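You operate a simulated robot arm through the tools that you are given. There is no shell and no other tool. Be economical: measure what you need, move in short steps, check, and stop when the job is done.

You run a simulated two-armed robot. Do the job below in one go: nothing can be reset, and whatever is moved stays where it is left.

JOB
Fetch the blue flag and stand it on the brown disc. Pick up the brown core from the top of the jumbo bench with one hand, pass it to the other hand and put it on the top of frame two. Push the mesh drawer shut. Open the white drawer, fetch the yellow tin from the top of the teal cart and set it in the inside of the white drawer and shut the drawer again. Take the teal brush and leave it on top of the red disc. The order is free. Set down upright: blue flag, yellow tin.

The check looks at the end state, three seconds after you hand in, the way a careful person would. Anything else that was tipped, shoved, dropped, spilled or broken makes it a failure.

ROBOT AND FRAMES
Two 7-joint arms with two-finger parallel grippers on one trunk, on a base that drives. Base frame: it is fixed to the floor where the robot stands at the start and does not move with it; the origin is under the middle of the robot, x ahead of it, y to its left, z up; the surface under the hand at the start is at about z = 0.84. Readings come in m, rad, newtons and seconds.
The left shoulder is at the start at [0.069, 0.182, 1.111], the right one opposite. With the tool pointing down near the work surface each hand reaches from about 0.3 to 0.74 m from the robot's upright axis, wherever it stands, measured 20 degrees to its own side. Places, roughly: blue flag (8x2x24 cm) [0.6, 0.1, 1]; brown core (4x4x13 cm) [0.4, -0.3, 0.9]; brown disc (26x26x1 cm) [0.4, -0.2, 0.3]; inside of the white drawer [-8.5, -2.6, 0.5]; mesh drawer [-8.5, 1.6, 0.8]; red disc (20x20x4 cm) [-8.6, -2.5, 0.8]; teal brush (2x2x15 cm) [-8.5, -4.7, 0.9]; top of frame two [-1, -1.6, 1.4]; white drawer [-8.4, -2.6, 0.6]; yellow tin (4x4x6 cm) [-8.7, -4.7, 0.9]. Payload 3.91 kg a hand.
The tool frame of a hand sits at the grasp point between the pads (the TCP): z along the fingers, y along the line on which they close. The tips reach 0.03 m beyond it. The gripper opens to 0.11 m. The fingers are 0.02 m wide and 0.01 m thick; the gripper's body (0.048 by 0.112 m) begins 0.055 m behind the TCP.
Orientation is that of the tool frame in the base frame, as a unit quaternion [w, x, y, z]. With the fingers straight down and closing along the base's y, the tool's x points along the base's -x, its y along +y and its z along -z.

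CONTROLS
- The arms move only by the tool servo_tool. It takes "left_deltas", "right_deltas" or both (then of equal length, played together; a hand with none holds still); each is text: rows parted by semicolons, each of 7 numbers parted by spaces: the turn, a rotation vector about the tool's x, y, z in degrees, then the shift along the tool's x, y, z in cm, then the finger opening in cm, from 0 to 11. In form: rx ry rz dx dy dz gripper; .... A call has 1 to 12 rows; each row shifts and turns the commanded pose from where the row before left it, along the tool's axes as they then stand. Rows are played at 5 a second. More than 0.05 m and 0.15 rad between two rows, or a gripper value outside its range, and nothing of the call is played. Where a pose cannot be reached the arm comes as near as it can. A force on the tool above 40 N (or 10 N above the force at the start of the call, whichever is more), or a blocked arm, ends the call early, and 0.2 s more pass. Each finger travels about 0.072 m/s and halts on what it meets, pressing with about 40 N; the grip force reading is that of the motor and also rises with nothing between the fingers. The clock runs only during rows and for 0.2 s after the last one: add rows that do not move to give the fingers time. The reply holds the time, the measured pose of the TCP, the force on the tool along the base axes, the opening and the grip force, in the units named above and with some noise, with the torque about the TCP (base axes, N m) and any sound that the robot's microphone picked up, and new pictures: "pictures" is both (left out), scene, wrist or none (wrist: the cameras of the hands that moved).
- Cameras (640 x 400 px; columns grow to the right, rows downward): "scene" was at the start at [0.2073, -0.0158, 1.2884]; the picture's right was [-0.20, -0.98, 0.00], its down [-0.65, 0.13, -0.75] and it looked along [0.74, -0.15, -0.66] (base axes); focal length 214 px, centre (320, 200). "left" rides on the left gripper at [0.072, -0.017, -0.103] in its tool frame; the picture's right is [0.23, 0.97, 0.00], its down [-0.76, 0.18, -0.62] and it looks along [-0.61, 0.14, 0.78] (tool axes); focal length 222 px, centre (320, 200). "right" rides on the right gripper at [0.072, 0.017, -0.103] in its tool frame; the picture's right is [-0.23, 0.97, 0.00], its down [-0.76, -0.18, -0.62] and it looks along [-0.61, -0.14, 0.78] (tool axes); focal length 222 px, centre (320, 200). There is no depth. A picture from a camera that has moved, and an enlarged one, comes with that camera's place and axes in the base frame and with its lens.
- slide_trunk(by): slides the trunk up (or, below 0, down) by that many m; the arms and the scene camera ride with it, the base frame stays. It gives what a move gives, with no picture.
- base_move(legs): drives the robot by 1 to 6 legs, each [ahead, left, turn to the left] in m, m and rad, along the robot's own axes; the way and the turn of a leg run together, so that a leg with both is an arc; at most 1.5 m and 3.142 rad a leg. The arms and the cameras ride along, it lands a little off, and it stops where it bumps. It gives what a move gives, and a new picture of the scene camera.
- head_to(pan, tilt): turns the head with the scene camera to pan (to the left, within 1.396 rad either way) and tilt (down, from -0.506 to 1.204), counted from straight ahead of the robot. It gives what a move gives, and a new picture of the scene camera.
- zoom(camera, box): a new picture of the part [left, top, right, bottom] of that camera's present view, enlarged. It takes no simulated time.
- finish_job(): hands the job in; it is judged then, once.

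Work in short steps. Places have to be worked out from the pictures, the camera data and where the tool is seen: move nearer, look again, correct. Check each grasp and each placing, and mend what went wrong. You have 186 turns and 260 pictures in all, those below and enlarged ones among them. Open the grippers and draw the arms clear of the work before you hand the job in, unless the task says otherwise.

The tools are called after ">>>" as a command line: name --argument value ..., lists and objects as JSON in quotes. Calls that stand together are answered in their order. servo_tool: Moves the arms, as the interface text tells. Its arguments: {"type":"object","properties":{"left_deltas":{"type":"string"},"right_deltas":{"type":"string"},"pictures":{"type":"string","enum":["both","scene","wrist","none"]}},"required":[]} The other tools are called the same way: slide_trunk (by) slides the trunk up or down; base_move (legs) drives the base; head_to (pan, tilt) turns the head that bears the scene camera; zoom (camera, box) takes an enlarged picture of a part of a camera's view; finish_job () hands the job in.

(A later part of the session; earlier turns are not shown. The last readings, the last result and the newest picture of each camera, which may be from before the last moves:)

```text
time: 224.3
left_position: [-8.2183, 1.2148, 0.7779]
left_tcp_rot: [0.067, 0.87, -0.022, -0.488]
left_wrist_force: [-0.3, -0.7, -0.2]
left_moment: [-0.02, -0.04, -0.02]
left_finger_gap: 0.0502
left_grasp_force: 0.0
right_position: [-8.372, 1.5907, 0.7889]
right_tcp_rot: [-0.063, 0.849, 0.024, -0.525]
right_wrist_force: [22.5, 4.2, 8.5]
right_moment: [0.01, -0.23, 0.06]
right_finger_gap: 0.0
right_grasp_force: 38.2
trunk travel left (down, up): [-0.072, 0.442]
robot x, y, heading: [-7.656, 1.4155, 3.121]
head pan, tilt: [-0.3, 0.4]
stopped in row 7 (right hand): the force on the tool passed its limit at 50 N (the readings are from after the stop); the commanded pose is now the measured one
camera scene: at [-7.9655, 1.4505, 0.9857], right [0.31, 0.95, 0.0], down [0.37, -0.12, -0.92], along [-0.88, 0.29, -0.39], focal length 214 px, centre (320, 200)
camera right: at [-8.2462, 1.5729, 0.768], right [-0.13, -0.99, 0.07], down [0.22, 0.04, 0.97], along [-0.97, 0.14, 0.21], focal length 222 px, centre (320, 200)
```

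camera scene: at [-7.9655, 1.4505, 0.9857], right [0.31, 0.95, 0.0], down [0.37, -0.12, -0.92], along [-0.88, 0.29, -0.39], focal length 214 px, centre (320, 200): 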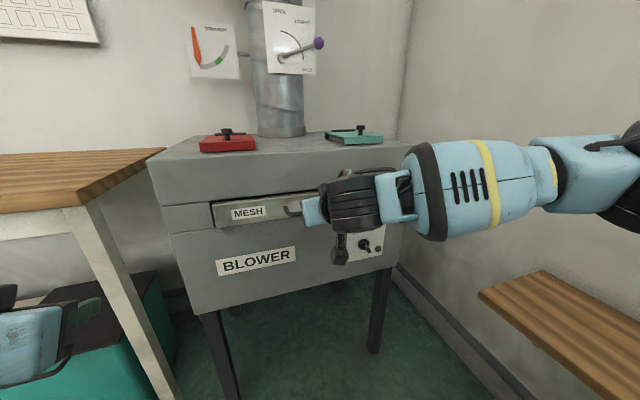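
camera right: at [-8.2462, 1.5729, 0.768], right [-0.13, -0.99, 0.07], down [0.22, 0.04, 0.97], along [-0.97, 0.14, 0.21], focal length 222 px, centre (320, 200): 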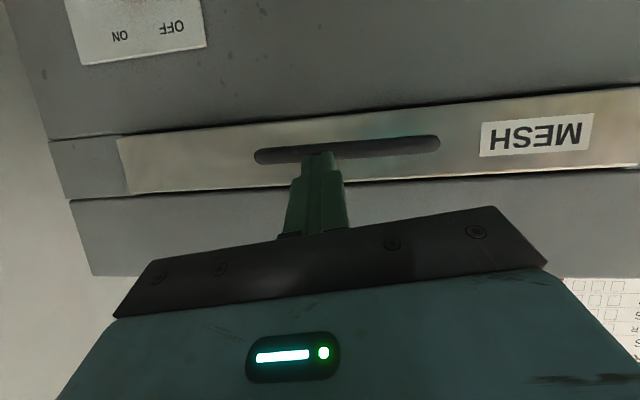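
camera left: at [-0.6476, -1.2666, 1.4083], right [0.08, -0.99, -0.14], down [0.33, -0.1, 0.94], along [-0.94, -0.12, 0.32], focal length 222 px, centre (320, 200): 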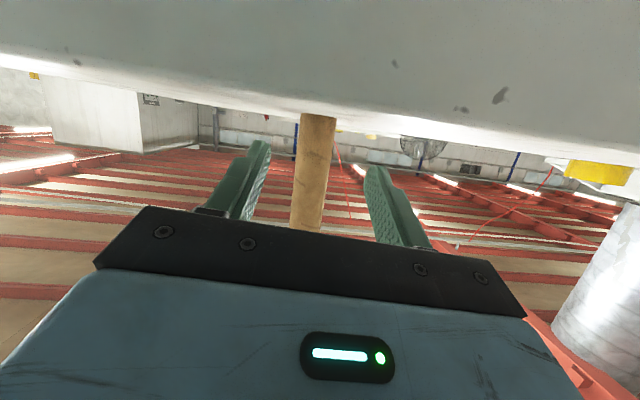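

Stopped hard at 50 N, looks flush. Back off and check.

>>> base_move --legs '[[-0.4, 0, 0]]'

>>> zoom --camera "scene" --box '[180, 100, 400, 260]'

```text
time: 226.8
left_position: [-7.8287, 1.2065, 0.7769]
left_tcp_rot: [0.066, 0.87, -0.022, -0.487]
left_wrist_force: [0.2, 0.0, 0.7]
left_moment: [0.02, 0.01, -0.01]
left_finger_gap: 0.0503
left_grasp_force: 0.0
right_position: [-7.9811, 1.5835, 0.7856]
right_tcp_rot: [-0.063, 0.849, 0.024, -0.524]
right_wrist_force: [-0.1, -0.5, -0.1]
right_moment: [-0.01, -0.01, 0.0]
right_finger_gap: 0.0
right_grasp_force: 37.2
trunk travel left (down, up): [-0.072, 0.442]
robot x, y, heading: [-7.2586, 1.41, 3.121]
head pan, tilt: [-0.3, 0.4]
camera scene: at [-7.5755, 1.4433, 0.9848], right [0.31, 0.95, 0.0], down [0.37, -0.12, -0.92], along [-0.88, 0.29, -0.39], focal length 214 px, centre (320, 200)
```

scene: 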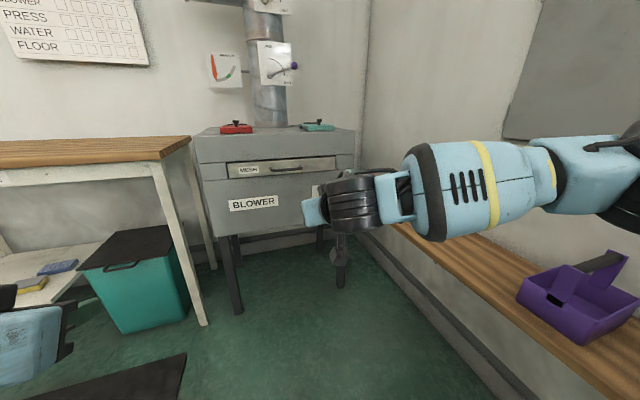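

```text
2.50 times, centred on (290, 180) of scene
camera zoom: at [-7.5755, 1.4433, 0.9848], right [0.31, 0.95, 0.0], down [0.37, -0.12, -0.92], along [-0.88, 0.29, -0.39], focal length 536 px, centre (395, 250)
```

zoom: 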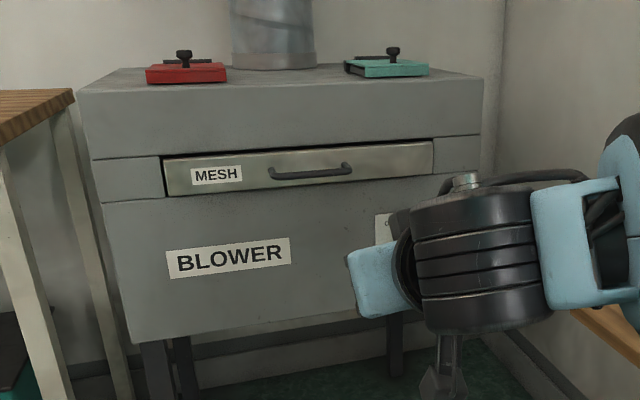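

Mesh drawer is shut. Now drive south along the bay to the white drawer.

>>> base_move --legs '[[-0.55, 0, 0.02], [0, 1.4, 0], [0, 1.4, 0], [0, 0.95, 0]]'

>>> slide_trunk --by 0.3

>>> head_to --pan 0.05 --tilt 0.35

```text
time: 262.1
left_position: [-7.2847, -2.5259, 0.7762]
left_tcp_rot: [0.07, 0.871, -0.017, -0.487]
left_wrist_force: [-0.6, 0.2, -0.2]
left_moment: [0.02, 0.0, 0.01]
left_finger_gap: 0.0504
left_grasp_force: 0.2
right_position: [-7.4423, -2.151, 0.7847]
right_tcp_rot: [-0.062, 0.848, 0.027, -0.525]
right_wrist_force: [0.5, -0.1, -1.1]
right_moment: [0.02, 0.02, -0.01]
right_finger_gap: 0.0001
right_grasp_force: 37.5
trunk travel left (down, up): [-0.072, 0.442]
robot x, y, heading: [-6.717, -2.3181, 3.131]
head pan, tilt: [-0.3, 0.4]
camera scene: at [-7.0354, -2.2877, 0.9847], right [0.3, 0.95, 0.0], down [0.37, -0.12, -0.92], along [-0.88, 0.28, -0.39], focal length 214 px, centre (320, 200)
```

scene: 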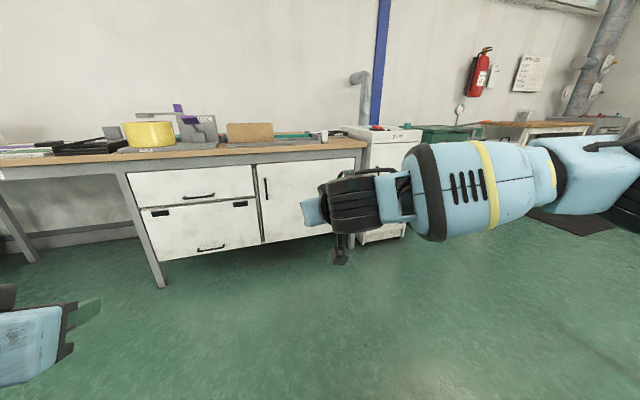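

```text
time: 265.1
left_position: [-7.2854, -2.5264, 1.0771]
left_tcp_rot: [0.069, 0.871, -0.018, -0.486]
left_wrist_force: [-1.0, 0.7, -0.5]
left_moment: [-0.03, -0.01, 0.01]
left_finger_gap: 0.0503
left_grasp_force: 0.1
right_position: [-7.4058, -2.1518, 1.1878]
right_tcp_rot: [-0.063, 0.801, 0.023, -0.595]
right_wrist_force: [-0.3, 0.7, 0.2]
right_moment: [-0.01, -0.01, -0.03]
right_finger_gap: 0.0003
right_grasp_force: 37.6
trunk travel left (down, up): [-0.372, 0.142]
robot x, y, heading: [-6.7184, -2.3181, 3.134]
head pan, tilt: [-0.3, 0.4]
```

```text
time: 265.9
left_position: [-7.2859, -2.526, 1.076]
left_tcp_rot: [0.069, 0.871, -0.018, -0.486]
left_wrist_force: [0.2, -0.6, -0.3]
left_moment: [0.02, 0.01, 0.01]
left_finger_gap: 0.0502
left_grasp_force: 0.1
right_position: [-7.4066, -2.1512, 1.1876]
right_tcp_rot: [-0.063, 0.801, 0.023, -0.595]
right_wrist_force: [0.7, -0.2, 0.4]
right_moment: [-0.01, -0.02, 0.03]
right_finger_gap: 0.0
right_grasp_force: 37.8
trunk travel left (down, up): [-0.372, 0.142]
robot x, y, heading: [-6.7157, -2.3195, 3.129]
head pan, tilt: [0.051, 0.351]
camera scene: at [-6.936, -2.3205, 1.3184], right [-0.04, 1.0, 0.0], down [0.34, 0.01, -0.94], along [-0.94, -0.04, -0.34], focal length 214 px, centre (320, 200)
```

scene: 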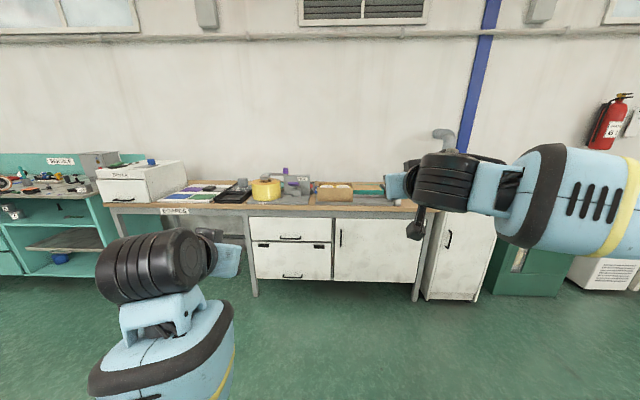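

The upper drawer under the bench at y≈−2.6 is the white drawer. I zoom on it, the bench top and the teal cart.

>>> zoom --camera "scene" --box '[180, 150, 420, 300]'

>>> zoom --camera "scene" --box '[0, 140, 200, 290]'

```text
2.67 times, centred on (300, 225) of scene
camera zoom: at [-6.936, -2.3205, 1.3184], right [-0.04, 1.0, 0.0], down [0.34, 0.01, -0.94], along [-0.94, -0.04, -0.34], focal length 572 px, centre (373, 133)
```

zoom: 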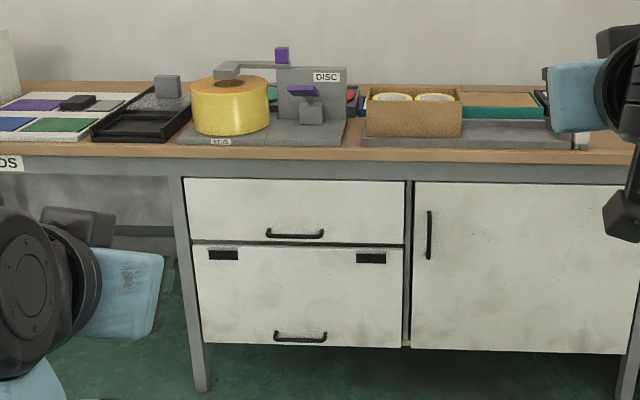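

```text
2.67 times, centred on (100, 215) of scene
camera zoom: at [-6.936, -2.3205, 1.3184], right [-0.04, 1.0, 0.0], down [0.34, 0.01, -0.94], along [-0.94, -0.04, -0.34], focal length 572 px, centre (907, 160)
```

zoom: 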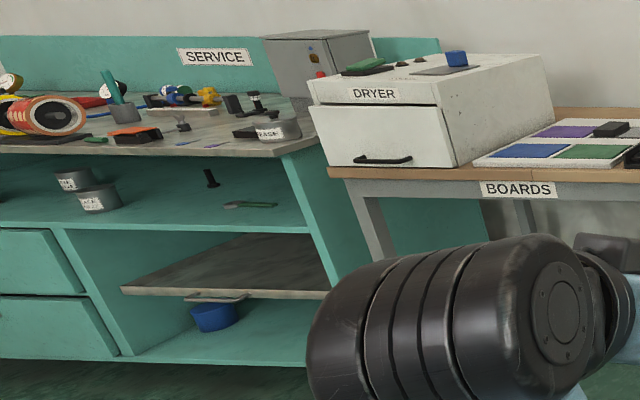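

The red disc isn't visible yet. First the white drawer (handle bar ≈(−8.2, −2.57, 0.59)): I level the left hand and roll it 90° so that its fingers close vertically on the bar.

>>> servo_tool --left_deltas "5.8 -0.95 3.6 0 0 0 7; 0 -8.5 0 0 0 0 7; 0 -8.5 0 0 0 0 7; 0 -6 0 0 0 0 7; 0 0 8.2 0 0 0 7; 0 0 8.2 0 0 0 7; 0 0 8.2 0 0 0 7; 0 0 8.2 0 0 0 7; 0 0 8.2 0 0 0 7; 0 0 8.2 0 0 0 7; 0 0 8.2 0 0 0 7; 0 0 8.2 0 0 0 7" --pictures "none"

>>> servo_tool --left_deltas "0 0 8.2 0 0 0 7; 0 0 8.2 0 0 0 7; 0 0 0 0 0 0 7" --pictures "scene"

```text
time: 268.6
left_position: [-7.2855, -2.5261, 1.0776]
left_tcp_rot: [0.375, 0.59, -0.474, -0.535]
left_wrist_force: [0.8, 0.7, 0.4]
left_moment: [0.01, 0.0, -0.03]
left_finger_gap: 0.0701
left_grasp_force: 0.1
right_position: [-7.4068, -2.1523, 1.1885]
right_tcp_rot: [-0.063, 0.801, 0.023, -0.596]
right_wrist_force: [0.0, 0.1, -0.1]
right_moment: [-0.03, 0.03, 0.0]
right_finger_gap: 0.0
right_grasp_force: 37.4
trunk travel left (down, up): [-0.372, 0.142]
robot x, y, heading: [-6.7188, -2.319, 3.129]
head pan, tilt: [0.051, 0.351]
```

```text
time: 269.4
left_position: [-7.2859, -2.528, 1.0773]
left_tcp_rot: [-0.447, -0.517, 0.554, 0.476]
left_wrist_force: [-0.1, -0.4, -0.3]
left_moment: [-0.02, 0.01, -0.02]
left_finger_gap: 0.07
left_grasp_force: 0.0
right_position: [-7.4059, -2.1526, 1.1876]
right_tcp_rot: [-0.063, 0.8, 0.023, -0.596]
right_wrist_force: [0.1, -0.3, 0.9]
right_moment: [0.01, 0.0, 0.01]
right_finger_gap: 0.0
right_grasp_force: 37.8
trunk travel left (down, up): [-0.372, 0.142]
robot x, y, heading: [-6.7164, -2.3193, 3.137]
head pan, tilt: [0.051, 0.351]
camera scene: at [-6.936, -2.3206, 1.3184], right [-0.04, 1.0, 0.0], down [0.34, 0.01, -0.94], along [-0.94, -0.04, -0.34], focal length 214 px, centre (320, 200)
```

scene: 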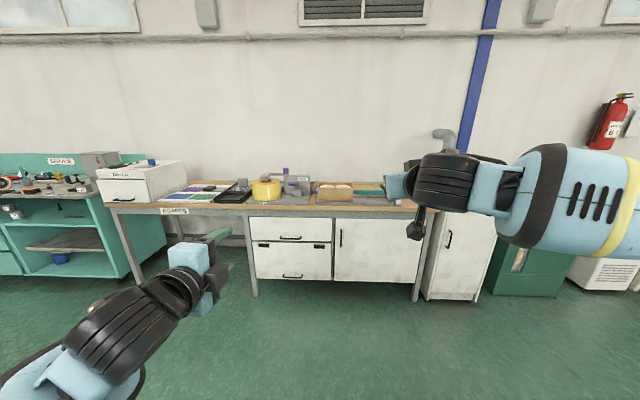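

The fingers now close vertically. I return the right hand to a tucked, downward pose so that it won't meet the bench.

>>> servo_tool --right_deltas "0 7.4 0 0 0 0 2; 0 7.4 0 0 0 0 5; 0 7.4 0 0 0 0 8; 0 7.4 0 0 0 0 8; 0 7.4 0 0 0 0 8; 0 7.4 0 0 0 0 8; 0 7.4 0 0 0 0 8; 0 7.4 0 0 0 0 8; 0 7.4 0 0 0 0 8; 0 7 0 0 0 0 8; 0 0 0 4 -2 0 8; 0 0 0 4 -2 0 8" --pictures "none"

>>> servo_tool --right_deltas "0 0 0 4 -2 0 8; 0 0 0 4 -2 0 8; 0 0 0 4 -2 0 8; 0 0 0 4 -2 0 8; 0 0 0 4 -1 0 8; 0 0 0 3 -1 0 8; 0 0 0 0 0 0 8" --pictures "none"

>>> slide_trunk --by -0.3

```text
time: 271.9
left_position: [-7.2837, -2.525, 1.0776]
left_tcp_rot: [-0.448, -0.516, 0.553, 0.477]
left_wrist_force: [1.0, 0.0, -0.9]
left_moment: [-0.01, 0.03, 0.03]
left_finger_gap: 0.0698
left_grasp_force: 0.0
right_position: [-7.2746, -1.8844, 1.1465]
right_tcp_rot: [-0.065, 0.996, -0.015, -0.061]
right_wrist_force: [0.3, -1.0, -0.9]
right_moment: [0.0, 0.03, -0.01]
right_finger_gap: 0.0799
right_grasp_force: 0.1
right hand out of reach, approached as far as the arm can: row 1, 3, 4, 5, 6, 7, 8, 9, 10
trunk travel left (down, up): [-0.372, 0.142]
robot x, y, heading: [-6.7179, -2.3221, 3.132]
head pan, tilt: [0.051, 0.351]
```

```text
time: 273.6
left_position: [-7.2847, -2.5268, 1.0783]
left_tcp_rot: [-0.448, -0.516, 0.552, 0.477]
left_wrist_force: [0.0, 0.4, 0.0]
left_moment: [0.02, -0.04, -0.04]
left_finger_gap: 0.07
left_grasp_force: 0.1
right_position: [-7.0443, -1.7913, 1.1314]
right_tcp_rot: [-0.066, 0.996, -0.016, -0.061]
right_wrist_force: [0.2, 0.4, 0.1]
right_moment: [0.02, 0.02, -0.01]
right_finger_gap: 0.0801
right_grasp_force: 0.0
trunk travel left (down, up): [-0.372, 0.142]
robot x, y, heading: [-6.7174, -2.318, 3.13]
head pan, tilt: [0.051, 0.351]
```

```text
time: 276.6
left_position: [-7.3025, -2.5264, 0.7456]
left_tcp_rot: [-0.431, -0.531, 0.566, 0.461]
left_wrist_force: [0.0, 0.1, 0.6]
left_moment: [-0.02, 0.02, -0.06]
left_finger_gap: 0.0699
left_grasp_force: 0.0
right_position: [-7.0452, -1.7927, 0.8334]
right_tcp_rot: [-0.066, 0.996, -0.016, -0.062]
right_wrist_force: [-0.5, -0.1, -1.5]
right_moment: [-0.03, 0.04, 0.03]
right_finger_gap: 0.08
right_grasp_force: 0.1
trunk travel left (down, up): [-0.072, 0.442]
robot x, y, heading: [-6.7215, -2.3213, 3.134]
head pan, tilt: [0.051, 0.351]
```

Extend the left hand forward and down to the handle's height, then drive up most of the way.

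>>> servo_tool --left_deltas "0 0 0 0.2 -3.06 3.7 7; 0 0 0 0.2 -3.06 3.7 7; 0 0 0 0.2 -3.06 3.7 7; 0 0 0 0.2 -3.06 3.7 7; 0 0 0 0 0 0 7" --pictures "none"

>>> base_move --legs '[[0.58, 0.045, 0]]'

>>> head_to --pan 0.3 --tilt 0.6

>>> zoom --camera "left" --box '[0, 0, 640, 400]'

```text
time: 277.8
left_position: [-7.4232, -2.5273, 0.5951]
left_tcp_rot: [-0.431, -0.531, 0.565, 0.461]
left_wrist_force: [0.0, 0.3, 1.0]
left_moment: [0.01, -0.03, 0.02]
left_finger_gap: 0.0699
left_grasp_force: 0.1
right_position: [-7.0461, -1.7921, 0.8325]
right_tcp_rot: [-0.066, 0.996, -0.015, -0.061]
right_wrist_force: [-0.3, 0.0, 0.0]
right_moment: [0.01, 0.02, 0.0]
right_finger_gap: 0.0799
right_grasp_force: 0.0
trunk travel left (down, up): [-0.072, 0.442]
robot x, y, heading: [-6.7176, -2.3181, 3.132]
head pan, tilt: [0.051, 0.351]
```

```text
time: 281.1
left_position: [-8.0034, -2.5674, 0.595]
left_tcp_rot: [-0.432, -0.531, 0.565, 0.46]
left_wrist_force: [-0.5, 0.7, 0.6]
left_moment: [-0.03, -0.05, 0.0]
left_finger_gap: 0.0701
left_grasp_force: 0.0
right_position: [-7.6247, -1.8318, 0.834]
right_tcp_rot: [-0.066, 0.996, -0.015, -0.063]
right_wrist_force: [-0.4, 0.0, -0.4]
right_moment: [0.02, -0.01, -0.01]
right_finger_gap: 0.0799
right_grasp_force: 0.0
trunk travel left (down, up): [-0.072, 0.442]
robot x, y, heading: [-7.2959, -2.3553, 3.133]
head pan, tilt: [0.051, 0.351]
camera scene: at [-7.62, -2.3603, 0.9892], right [-0.04, 1.0, 0.0], down [0.34, 0.01, -0.94], along [-0.94, -0.04, -0.34], focal length 214 px, centre (320, 200)
```

scene: 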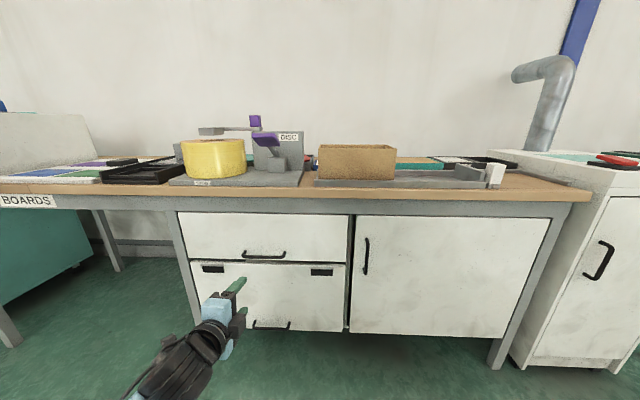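

```text
time: 281.8
left_position: [-8.0039, -2.5681, 0.5948]
left_tcp_rot: [-0.432, -0.531, 0.565, 0.46]
left_wrist_force: [0.1, -0.1, -1.0]
left_moment: [0.02, -0.01, 0.02]
left_finger_gap: 0.07
left_grasp_force: 0.1
right_position: [-7.6251, -1.8323, 0.8325]
right_tcp_rot: [-0.066, 0.996, -0.015, -0.062]
right_wrist_force: [0.1, -0.1, -0.6]
right_moment: [0.0, 0.01, -0.01]
right_finger_gap: 0.0802
right_grasp_force: 0.0
trunk travel left (down, up): [-0.072, 0.442]
robot x, y, heading: [-7.3001, -2.3584, 3.137]
head pan, tilt: [0.3, 0.6]
camera scene: at [-7.6115, -2.3817, 0.9666], right [-0.29, 0.96, 0.0], down [0.54, 0.16, -0.83], along [-0.79, -0.24, -0.56], focal length 214 px, centre (320, 200)
```

scene: 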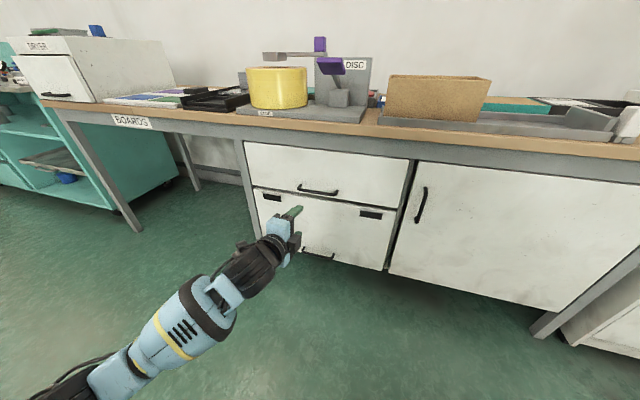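

```text
1.00 times, centred on (320, 200) of left (not enlarged: the box is as wide or as high as the picture)
camera zoom: at [-7.9031, -2.6464, 0.5997], right [-0.21, -0.22, 0.95], down [0.62, 0.72, 0.3], along [-0.75, 0.66, -0.02], focal length 222 px, centre (320, 200)
```

zoom: 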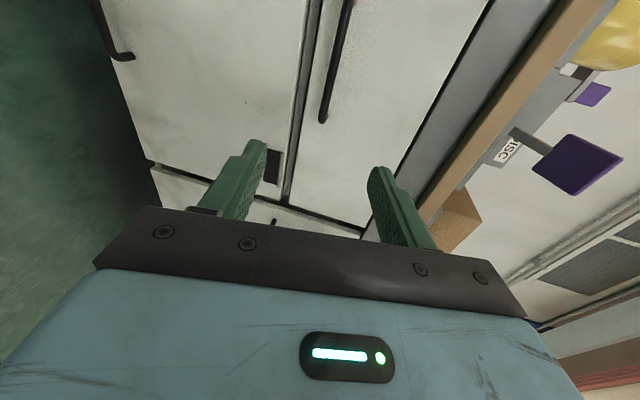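

Triangulated: handle bar centre ≈(−8.23, −2.578, 0.572). Drive 15 cm more, then look.

>>> base_move --legs '[[0.14, 0.01, 0]]'

>>> servo_tool --left_deltas "0 0 0 0.3 -1.2 0 7; 0 0 0 0 0 0 7" --pictures "both"

>>> zoom --camera "scene" --box '[220, 140, 420, 300]'

```text
time: 283.2
left_position: [-8.1436, -2.5764, 0.5955]
left_tcp_rot: [-0.432, -0.532, 0.564, 0.461]
left_wrist_force: [0.6, 0.4, 0.4]
left_moment: [0.04, 0.01, -0.01]
left_finger_gap: 0.0701
left_grasp_force: 0.0
right_position: [-7.7664, -1.8411, 0.8315]
right_tcp_rot: [-0.066, 0.996, -0.015, -0.061]
right_wrist_force: [-0.6, 0.0, -0.9]
right_moment: [0.02, 0.0, -0.01]
right_finger_gap: 0.08
right_grasp_force: 0.1
trunk travel left (down, up): [-0.072, 0.442]
robot x, y, heading: [-7.4411, -2.3664, 3.134]
head pan, tilt: [0.3, 0.6]
camera scene: at [-7.7527, -2.3907, 0.9664], right [-0.29, 0.96, 0.0], down [0.54, 0.16, -0.82], along [-0.79, -0.24, -0.57], focal length 214 px, centre (320, 200)
```

scene: 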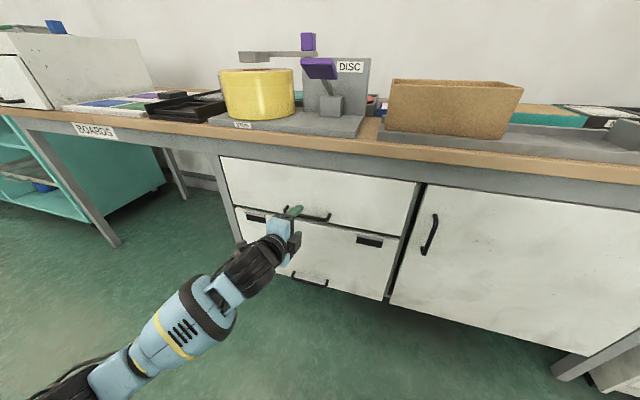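

```text
time: 283.8
left_position: [-8.1416, -2.58, 0.5846]
left_tcp_rot: [-0.432, -0.531, 0.565, 0.461]
left_wrist_force: [0.2, -0.4, 0.1]
left_moment: [0.0, -0.02, -0.02]
left_finger_gap: 0.07
left_grasp_force: 0.1
right_position: [-7.7664, -1.8408, 0.832]
right_tcp_rot: [-0.066, 0.996, -0.015, -0.062]
right_wrist_force: [-0.2, 0.3, 0.4]
right_moment: [-0.02, -0.02, 0.01]
right_finger_gap: 0.0801
right_grasp_force: 0.0
trunk travel left (down, up): [-0.072, 0.442]
robot x, y, heading: [-7.4378, -2.3686, 3.133]
head pan, tilt: [0.3, 0.6]
camera scene: at [-7.7524, -2.3906, 0.9665], right [-0.29, 0.96, 0.0], down [0.54, 0.16, -0.83], along [-0.79, -0.24, -0.56], focal length 214 px, centre (320, 200)
camera left: at [-8.0416, -2.6585, 0.588], right [-0.21, -0.22, 0.95], down [0.62, 0.72, 0.3], along [-0.75, 0.66, -0.02], focal length 222 px, centre (320, 200)
```

scene: 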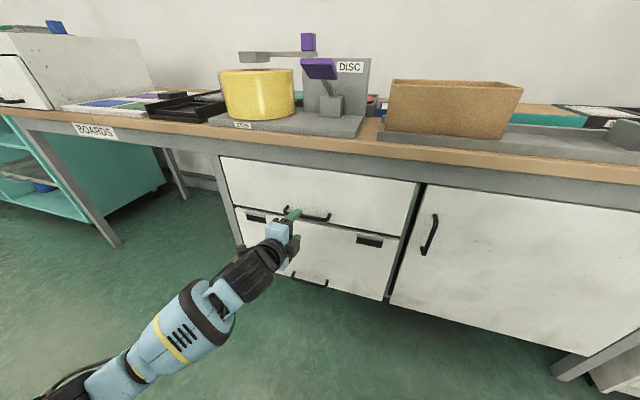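
left: 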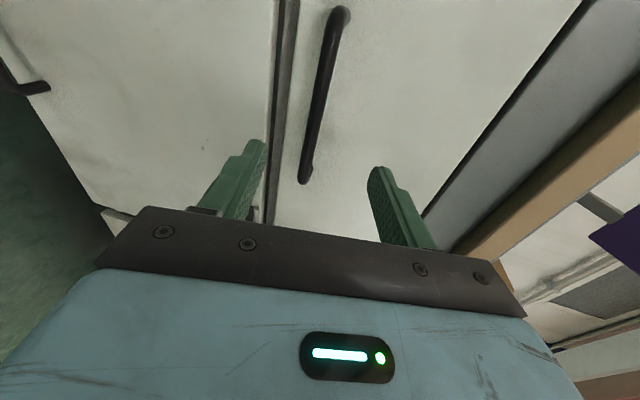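

```text
2.50 times, centred on (320, 220) of scene
camera zoom: at [-7.7524, -2.3906, 0.9665], right [-0.29, 0.96, 0.0], down [0.54, 0.16, -0.83], along [-0.79, -0.24, -0.56], focal length 536 px, centre (320, 150)
```

zoom: 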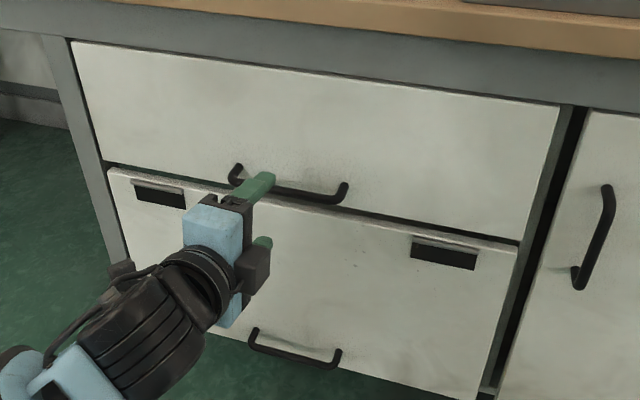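

The bar is between the fingers' planes, at z≈0.56. Advance 7.5 cm and lower 2 cm.

>>> servo_tool --left_deltas "0 0 0 0.15 -0.3 2.5 7; 0 0 0 0.15 -0.3 2.5 7; 0 0 0 0.15 -0.2 2.2 7; 0 0 0 0 0 0 7" --pictures "both"

>>> zoom --camera "scene" --box '[240, 160, 400, 280]'

```text
time: 284.8
left_position: [-8.21, -2.58, 0.5603]
left_tcp_rot: [-0.431, -0.532, 0.565, 0.461]
left_wrist_force: [-0.1, 0.3, -0.3]
left_moment: [0.02, 0.0, -0.01]
left_finger_gap: 0.07
left_grasp_force: 0.0
right_position: [-7.7651, -1.8421, 0.831]
right_tcp_rot: [-0.066, 0.996, -0.015, -0.062]
right_wrist_force: [0.0, -0.3, 0.2]
right_moment: [0.01, -0.02, -0.01]
right_finger_gap: 0.0798
right_grasp_force: 0.0
trunk travel left (down, up): [-0.072, 0.442]
robot x, y, heading: [-7.4414, -2.3654, 3.137]
head pan, tilt: [0.3, 0.6]
camera scene: at [-7.7523, -2.3906, 0.9665], right [-0.29, 0.96, 0.0], down [0.54, 0.16, -0.83], along [-0.79, -0.24, -0.56], focal length 214 px, centre (320, 200)
camera left: at [-8.1103, -2.6592, 0.5648], right [-0.21, -0.22, 0.95], down [0.62, 0.72, 0.3], along [-0.75, 0.66, -0.02], focal length 222 px, centre (320, 200)
```

scene: 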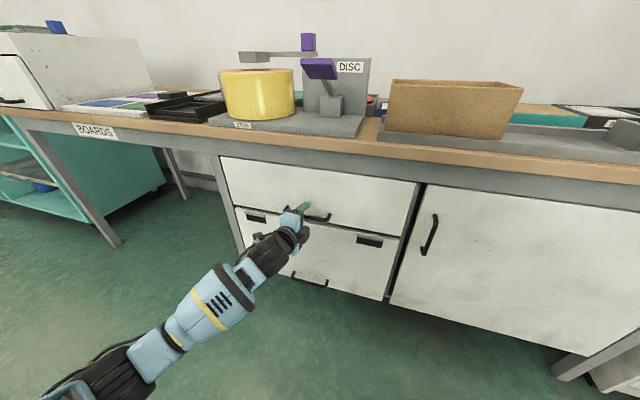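
left: 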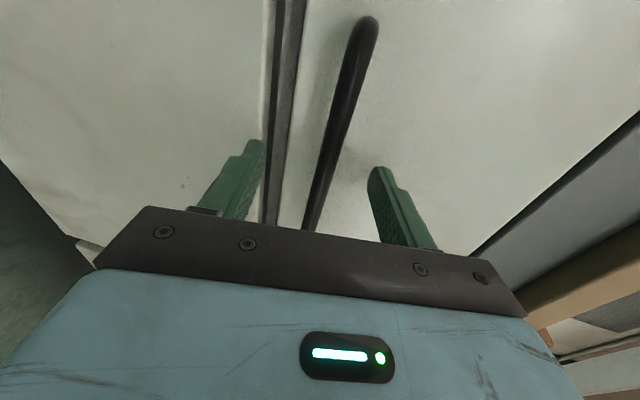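

```text
3.33 times, centred on (320, 220) of scene
camera zoom: at [-7.7523, -2.3906, 0.9665], right [-0.29, 0.96, 0.0], down [0.54, 0.16, -0.83], along [-0.79, -0.24, -0.56], focal length 715 px, centre (320, 133)
```

zoom: 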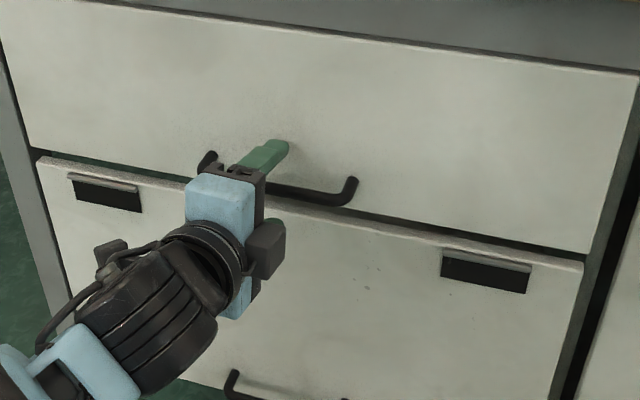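

The bar is between the fingers. Close on it.

>>> servo_tool --left_deltas "0 0 0 0 0 0 5; 0 0 0 0 0 0 3; 0 0 0 0 0 0 1; 0 0 0 0 0 0 0.2; 0 0 0 0 0 0 0.2; 0 0 0 0 0 0 0.2" --pictures "wrist"

```text
time: 286.2
left_position: [-8.21, -2.5807, 0.5634]
left_tcp_rot: [-0.432, -0.531, 0.564, 0.463]
left_wrist_force: [0.7, -0.2, 9.2]
left_moment: [0.68, 0.16, 0.01]
left_finger_gap: 0.0118
left_grasp_force: 44.9
right_position: [-7.7657, -1.8421, 0.8332]
right_tcp_rot: [-0.065, 0.996, -0.015, -0.062]
right_wrist_force: [-0.8, -0.9, 0.2]
right_moment: [-0.02, 0.0, 0.0]
right_finger_gap: 0.08
right_grasp_force: 0.1
trunk travel left (down, up): [-0.072, 0.442]
robot x, y, heading: [-7.4385, -2.3675, 3.135]
head pan, tilt: [0.3, 0.6]
camera left: at [-8.11, -2.6593, 0.5665], right [-0.21, -0.22, 0.95], down [0.62, 0.72, 0.3], along [-0.75, 0.66, -0.02], focal length 222 px, centre (320, 200)
```

left: 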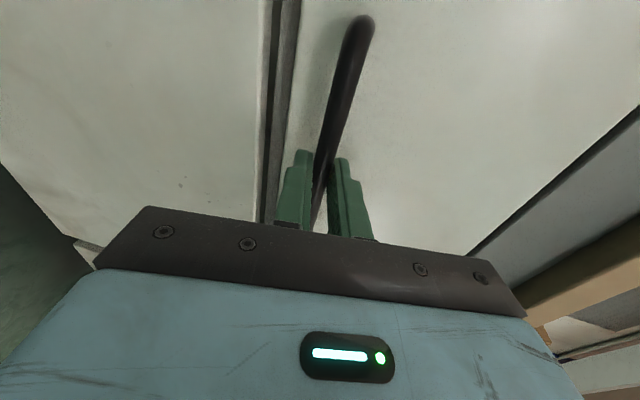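

Holding the bar. Pull by reversing the base 0.28 m.

>>> base_move --legs '[[-0.28, 0, 0]]'

```text
time: 288.1
left_position: [-7.9276, -2.5801, 0.5633]
left_tcp_rot: [-0.431, -0.529, 0.565, 0.463]
left_wrist_force: [-1.0, 13.0, 14.4]
left_moment: [0.61, 0.21, 0.09]
left_finger_gap: 0.0115
left_grasp_force: 45.1
right_position: [-7.4834, -1.8426, 0.8321]
right_tcp_rot: [-0.065, 0.996, -0.015, -0.062]
right_wrist_force: [0.1, -0.2, 0.0]
right_moment: [0.0, 0.01, 0.0]
right_finger_gap: 0.0798
right_grasp_force: 0.0
trunk travel left (down, up): [-0.072, 0.442]
robot x, y, heading: [-7.1612, -2.3682, 3.136]
head pan, tilt: [0.3, 0.6]
camera scene: at [-7.4696, -2.3918, 0.9669], right [-0.29, 0.96, 0.0], down [0.54, 0.16, -0.83], along [-0.79, -0.24, -0.56], focal length 214 px, centre (320, 200)
```

scene: 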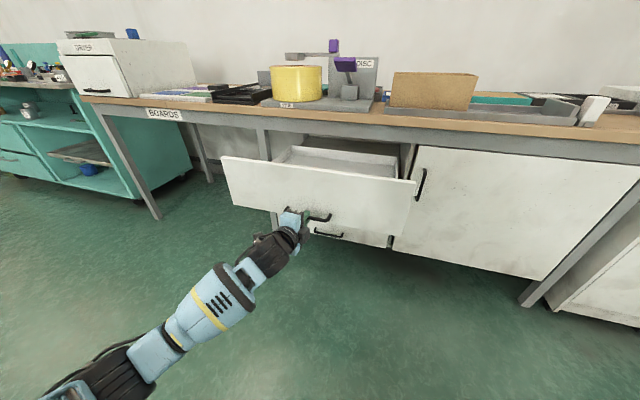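

Drawer is open ~28 cm. Release and back off.

>>> servo_tool --left_deltas "0 0 0 0 0 0 3; 0 0 0 0 0 0 6; 0 0 0 0 0 0 7; 0 0 0 0 0 -3 7; 0 0 0 0 0 -4 7; 0 0 0 0 0 0 7" --pictures "none"

>>> base_move --legs '[[-0.5, 0, 0]]'

>>> slide_trunk --by 0.3

>>> head_to --pan 0.1 --tilt 0.4

>>> zoom --camera "scene" --box '[200, 130, 440, 290]'

```text
time: 289.5
left_position: [-7.8595, -2.5858, 0.5755]
left_tcp_rot: [-0.431, -0.531, 0.565, 0.462]
left_wrist_force: [0.0, -0.1, 0.6]
left_moment: [-0.02, 0.01, -0.04]
left_finger_gap: 0.07
left_grasp_force: 0.1
right_position: [-7.4849, -1.845, 0.8319]
right_tcp_rot: [-0.065, 0.996, -0.015, -0.062]
right_wrist_force: [-0.1, -0.6, -1.6]
right_moment: [-0.03, 0.01, 0.02]
right_finger_gap: 0.0802
right_grasp_force: 0.1
trunk travel left (down, up): [-0.072, 0.442]
robot x, y, heading: [-7.1591, -2.3723, 3.136]
head pan, tilt: [0.3, 0.6]
```

```text
time: 292.5
left_position: [-7.3614, -2.5865, 0.5762]
left_tcp_rot: [-0.429, -0.528, 0.567, 0.464]
left_wrist_force: [-1.1, 0.1, 0.6]
left_moment: [0.01, 0.01, -0.05]
left_finger_gap: 0.0699
left_grasp_force: 0.1
right_position: [-6.9815, -1.8464, 0.8316]
right_tcp_rot: [-0.066, 0.996, -0.018, -0.062]
right_wrist_force: [-0.4, 0.0, 0.1]
right_moment: [0.01, 0.0, 0.0]
right_finger_gap: 0.08
right_grasp_force: 0.0
trunk travel left (down, up): [-0.072, 0.442]
robot x, y, heading: [-6.6597, -2.3736, 3.129]
head pan, tilt: [0.3, 0.6]
camera scene: at [-6.9706, -2.3961, 0.9666], right [-0.28, 0.96, 0.0], down [0.54, 0.16, -0.83], along [-0.79, -0.23, -0.56], focal length 214 px, centre (320, 200)
```

scene: 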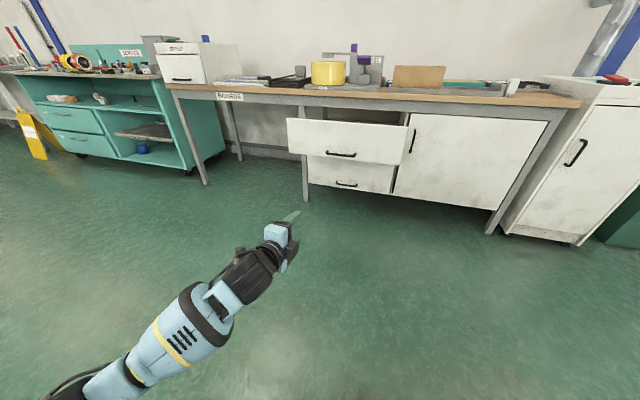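

```text
time: 295.5
left_position: [-7.3618, -2.586, 0.876]
left_tcp_rot: [-0.429, -0.528, 0.567, 0.464]
left_wrist_force: [-0.4, -0.1, 0.0]
left_moment: [-0.03, 0.01, 0.0]
left_finger_gap: 0.0703
left_grasp_force: 0.1
right_position: [-6.9817, -1.8466, 1.1325]
right_tcp_rot: [-0.066, 0.996, -0.018, -0.061]
right_wrist_force: [-1.1, -0.1, 0.2]
right_moment: [0.0, 0.0, 0.01]
right_finger_gap: 0.0802
right_grasp_force: 0.1
trunk travel left (down, up): [-0.372, 0.142]
robot x, y, heading: [-6.6598, -2.3754, 3.126]
head pan, tilt: [0.3, 0.6]
```

```text
time: 296.2
left_position: [-7.3619, -2.5867, 0.8753]
left_tcp_rot: [-0.429, -0.529, 0.566, 0.464]
left_wrist_force: [-0.1, -0.6, 0.3]
left_moment: [0.01, -0.01, 0.02]
left_finger_gap: 0.07
left_grasp_force: 0.1
right_position: [-6.9825, -1.847, 1.1321]
right_tcp_rot: [-0.067, 0.996, -0.018, -0.061]
right_wrist_force: [0.0, -0.8, -0.2]
right_moment: [-0.03, -0.01, 0.02]
right_finger_gap: 0.0801
right_grasp_force: 0.1
trunk travel left (down, up): [-0.372, 0.142]
robot x, y, heading: [-6.6582, -2.3734, 3.125]
head pan, tilt: [0.099, 0.4]
camera scene: at [-6.8741, -2.3807, 1.3138], right [-0.09, 1.0, 0.0], down [0.39, 0.03, -0.92], along [-0.92, -0.08, -0.39], focal length 214 px, centre (320, 200)
```

scene: 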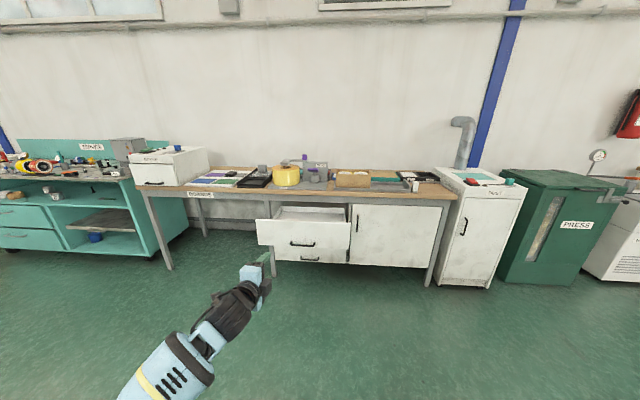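

```text
2.50 times, centred on (320, 210) of scene
camera zoom: at [-6.8741, -2.3807, 1.3138], right [-0.09, 1.0, 0.0], down [0.39, 0.03, -0.92], along [-0.92, -0.08, -0.39], focal length 536 px, centre (320, 175)
```

zoom: 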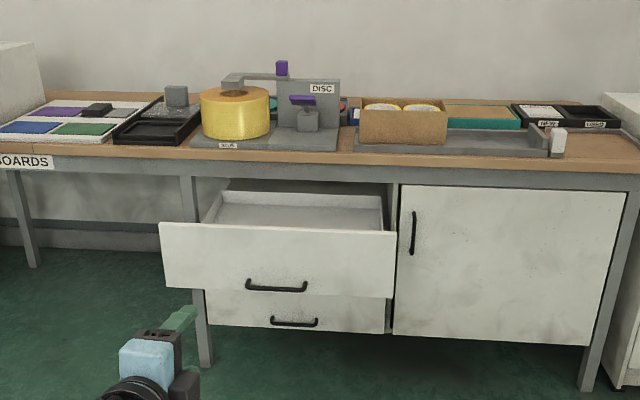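

Drawer open and empty. Now I restore the left hand to point down and drive south towards the teal cart.

>>> servo_tool --left_deltas "0 0 -8.3 0 0 0 7; 0 0 -8.3 0 0 0 7; 0 0 -8.3 0 0 0 7; 0 0 -8.3 0 0 0 7; 0 0 -8.3 0 0 0 7; 0 0 -8.3 0 0 0 7; 0 0 -8.3 0 0 0 7; 0 0 -8.3 0 0 0 7; 0 0 -8.3 0 0 0 7; 0 0 -8.3 0 0 0 7; 0 0 -7 0 0 0 7; 0 8 0 0 0 0 7" --pictures "none"

>>> servo_tool --left_deltas "0 8 0 0 0 -2 7; 0 8 0 0 0 -2 7; 0 8 0 0 0 -2 7; 0 8 0 0 0 -2 7; 0 8 0 0 0 -2 7; 0 8 0 0 0 -2 7; 0 8 0 0 0 -2 7; 0 8 0 0 0 -2 7; 0 6 0 0 0 -2 7; 0 0 0 0 0 -3 7; 0 0 0 0 0 0 7" --pictures "none"

>>> base_move --legs '[[0, 1.4, 0.01], [0, 0.7, 0], [0.35, 0, 0]]'

```text
time: 298.8
left_position: [-7.3616, -2.5863, 0.8761]
left_tcp_rot: [-0.024, 0.817, -0.028, -0.576]
left_wrist_force: [0.0, 0.6, 0.4]
left_moment: [0.03, 0.02, 0.02]
left_finger_gap: 0.0702
left_grasp_force: 0.0
right_position: [-6.9816, -1.8464, 1.131]
right_tcp_rot: [-0.066, 0.996, -0.017, -0.062]
right_wrist_force: [-0.6, -0.4, 0.3]
right_moment: [0.0, 0.01, 0.01]
right_finger_gap: 0.0799
right_grasp_force: 0.1
trunk travel left (down, up): [-0.372, 0.142]
robot x, y, heading: [-6.656, -2.3747, 3.128]
head pan, tilt: [0.099, 0.4]
```

```text
time: 301.2
left_position: [-7.2576, -2.5943, 1.0371]
left_tcp_rot: [-0.002, 0.999, -0.035, -0.003]
left_wrist_force: [0.4, 0.3, -0.1]
left_moment: [-0.01, -0.01, -0.02]
left_finger_gap: 0.07
left_grasp_force: 0.1
right_position: [-6.9812, -1.8463, 1.1308]
right_tcp_rot: [-0.066, 0.996, -0.018, -0.062]
right_wrist_force: [-0.3, -0.4, -0.8]
right_moment: [-0.04, 0.04, 0.0]
right_finger_gap: 0.0802
right_grasp_force: 0.0
trunk travel left (down, up): [-0.372, 0.142]
robot x, y, heading: [-6.6591, -2.375, 3.128]
head pan, tilt: [0.099, 0.4]
```

```text
time: 321.7
left_position: [-7.6456, -4.6817, 1.0377]
left_tcp_rot: [-0.002, 0.999, -0.039, -0.004]
left_wrist_force: [0.3, 0.2, -0.1]
left_moment: [-0.01, -0.03, 0.04]
left_finger_gap: 0.07
left_grasp_force: 0.1
right_position: [-7.3669, -3.9337, 1.1319]
right_tcp_rot: [-0.067, 0.996, -0.02, -0.061]
right_wrist_force: [0.0, -0.7, 0.2]
right_moment: [0.04, -0.02, 0.0]
right_finger_gap: 0.0799
right_grasp_force: 0.0
trunk travel left (down, up): [-0.372, 0.142]
robot x, y, heading: [-7.0477, -4.4641, 3.126]
head pan, tilt: [0.099, 0.4]
camera scene: at [-7.2615, -4.4684, 1.3139], right [-0.08, 1.0, 0.0], down [0.39, 0.03, -0.92], along [-0.92, -0.08, -0.39], focal length 214 px, centre (320, 200)
```

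scene: 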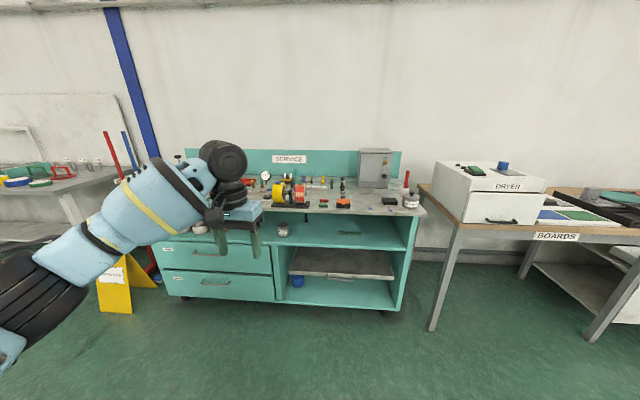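

>>> zoom --camera "scene" --box '[240, 145, 440, 225]'

>>> zoom --camera "left" --box '[0, 0, 640, 400]'

```text
3.20 times, centred on (340, 185) of scene
camera zoom: at [-7.2615, -4.4684, 1.3139], right [-0.08, 1.0, 0.0], down [0.39, 0.03, -0.92], along [-0.92, -0.08, -0.39], focal length 686 px, centre (256, 248)
```

zoom: 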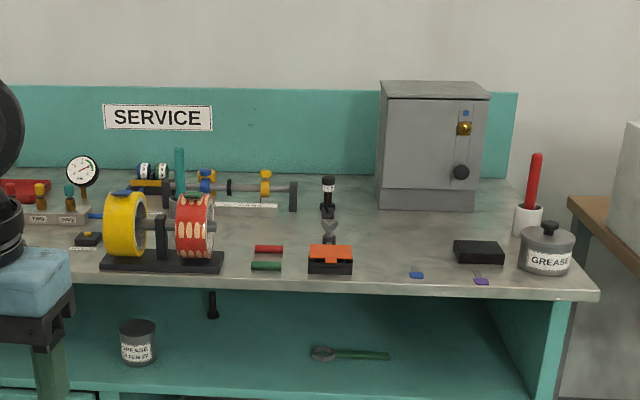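

```text
1.00 times, centred on (320, 200) of left (not enlarged: the box is as wide or as high as the picture)
camera zoom: at [-7.5711, -4.6708, 1.1406], right [0.15, -0.99, -0.01], down [-0.77, -0.12, 0.63], along [-0.62, -0.09, -0.78], focal length 222 px, centre (320, 200)
```

zoom: 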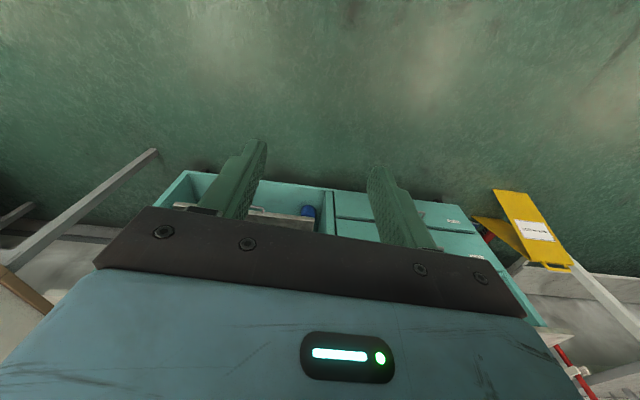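

Teal brush is the teal stick in a cup near (−8.45, −4.71); the tin isn't clear yet. I raise the trunk and move closer for a view from above.

>>> slide_trunk --by 0.13

>>> base_move --legs '[[0.5, 0, 0.015]]'

>>> head_to --pan 0.25 --tilt 0.55

>>> zoom --camera "scene" --box '[220, 80, 460, 240]'

>>> zoom --camera "left" --box '[0, 0, 640, 400]'

```text
time: 323.3
left_position: [-7.6455, -4.6832, 1.1664]
left_tcp_rot: [-0.002, 0.999, -0.038, -0.002]
left_wrist_force: [0.2, 0.3, -0.2]
left_moment: [0.01, -0.03, 0.0]
left_finger_gap: 0.0702
left_grasp_force: 0.0
right_position: [-7.367, -3.9346, 1.2614]
right_tcp_rot: [-0.065, 0.996, -0.02, -0.061]
right_wrist_force: [1.1, -0.5, 0.0]
right_moment: [-0.01, -0.03, -0.01]
right_finger_gap: 0.0798
right_grasp_force: 0.0
trunk travel left (down, up): [-0.502, 0.012]
robot x, y, heading: [-7.0396, -4.4632, 3.128]
head pan, tilt: [0.099, 0.4]
```

```text
time: 326.2
left_position: [-8.1427, -4.6806, 1.1679]
left_tcp_rot: [-0.002, 0.999, -0.033, -0.004]
left_wrist_force: [-1.4, -0.1, -0.2]
left_moment: [-0.01, 0.02, -0.03]
left_finger_gap: 0.07
left_grasp_force: 0.0
right_position: [-7.8704, -3.9315, 1.2622]
right_tcp_rot: [-0.066, 0.996, -0.016, -0.062]
right_wrist_force: [0.4, 0.4, 0.5]
right_moment: [0.0, 0.03, 0.0]
right_finger_gap: 0.0801
right_grasp_force: 0.1
trunk travel left (down, up): [-0.502, 0.012]
robot x, y, heading: [-7.5485, -4.4597, 3.137]
head pan, tilt: [0.099, 0.4]
camera scene: at [-7.6618, -4.465, 1.4672], right [-0.09, 1.0, 0.0], down [0.39, 0.04, -0.92], along [-0.92, -0.08, -0.39], focal length 214 px, centre (320, 200)
```

scene: 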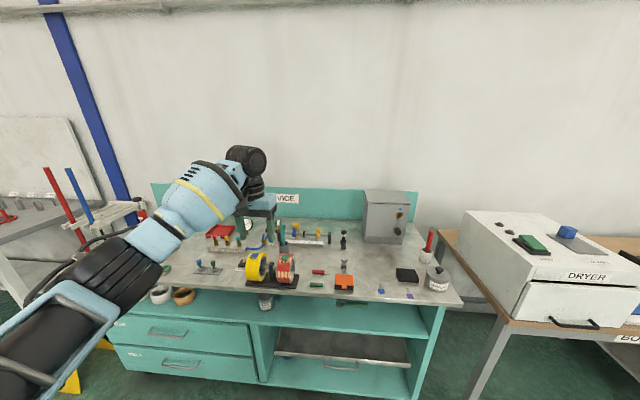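

```text
time: 326.9
left_position: [-8.1421, -4.6807, 1.1675]
left_tcp_rot: [-0.003, 0.999, -0.033, -0.003]
left_wrist_force: [-0.4, -0.7, 0.0]
left_moment: [0.05, 0.03, -0.01]
left_finger_gap: 0.0703
left_grasp_force: 0.1
right_position: [-7.8712, -3.9313, 1.2615]
right_tcp_rot: [-0.066, 0.996, -0.015, -0.062]
right_wrist_force: [-0.5, -0.4, 0.1]
right_moment: [0.04, -0.02, 0.0]
right_finger_gap: 0.08
right_grasp_force: 0.0
trunk travel left (down, up): [-0.502, 0.012]
robot x, y, heading: [-7.5442, -4.4564, 3.132]
head pan, tilt: [0.25, 0.55]
camera scene: at [-7.6573, -4.4779, 1.4534], right [-0.24, 0.97, 0.0], down [0.51, 0.12, -0.85], along [-0.83, -0.2, -0.52], focal length 214 px, centre (320, 200)
```

scene: 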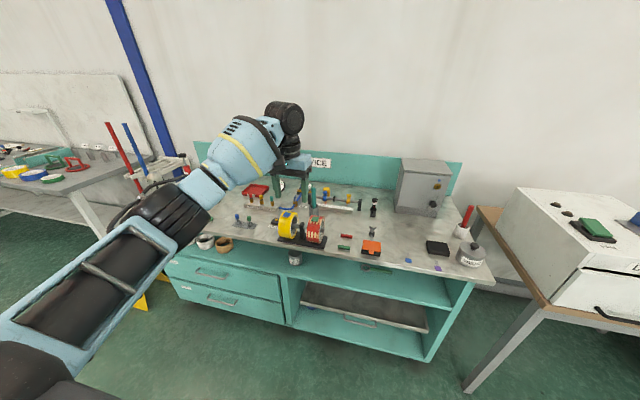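

```text
2.50 times, centred on (340, 160) of scene
camera zoom: at [-7.6573, -4.4779, 1.4534], right [-0.24, 0.97, 0.0], down [0.51, 0.12, -0.85], along [-0.83, -0.2, -0.52], focal length 536 px, centre (270, 300)
```

zoom: 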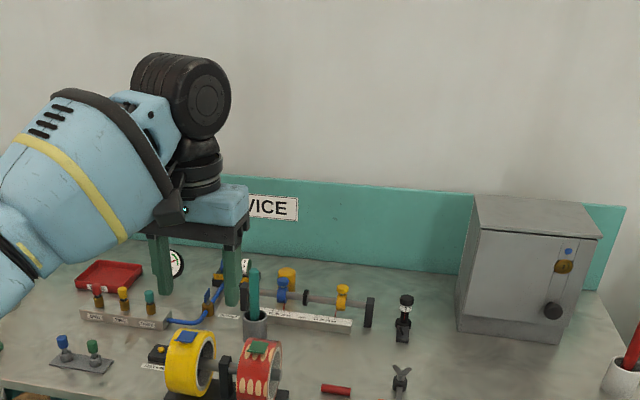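

```text
1.00 times, centred on (320, 200) of left (not enlarged: the box is as wide or as high as the picture)
camera zoom: at [-8.0679, -4.6697, 1.2707], right [0.16, -0.99, -0.01], down [-0.77, -0.13, 0.63], along [-0.62, -0.1, -0.78], focal length 222 px, centre (320, 200)
```

zoom: 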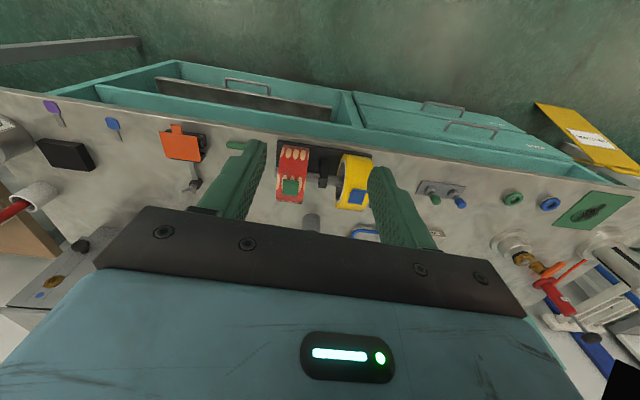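

>>> zoom --camera "scene" --box '[290, 170, 380, 230]'

```text
6.67 times, centred on (335, 200) of scene
camera zoom: at [-7.6573, -4.4779, 1.4534], right [-0.24, 0.97, 0.0], down [0.51, 0.12, -0.85], along [-0.83, -0.2, -0.52], focal length 1430 px, centre (220, 200)
```

zoom: 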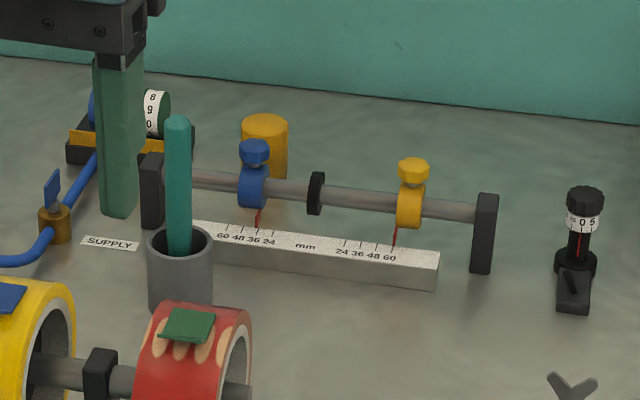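

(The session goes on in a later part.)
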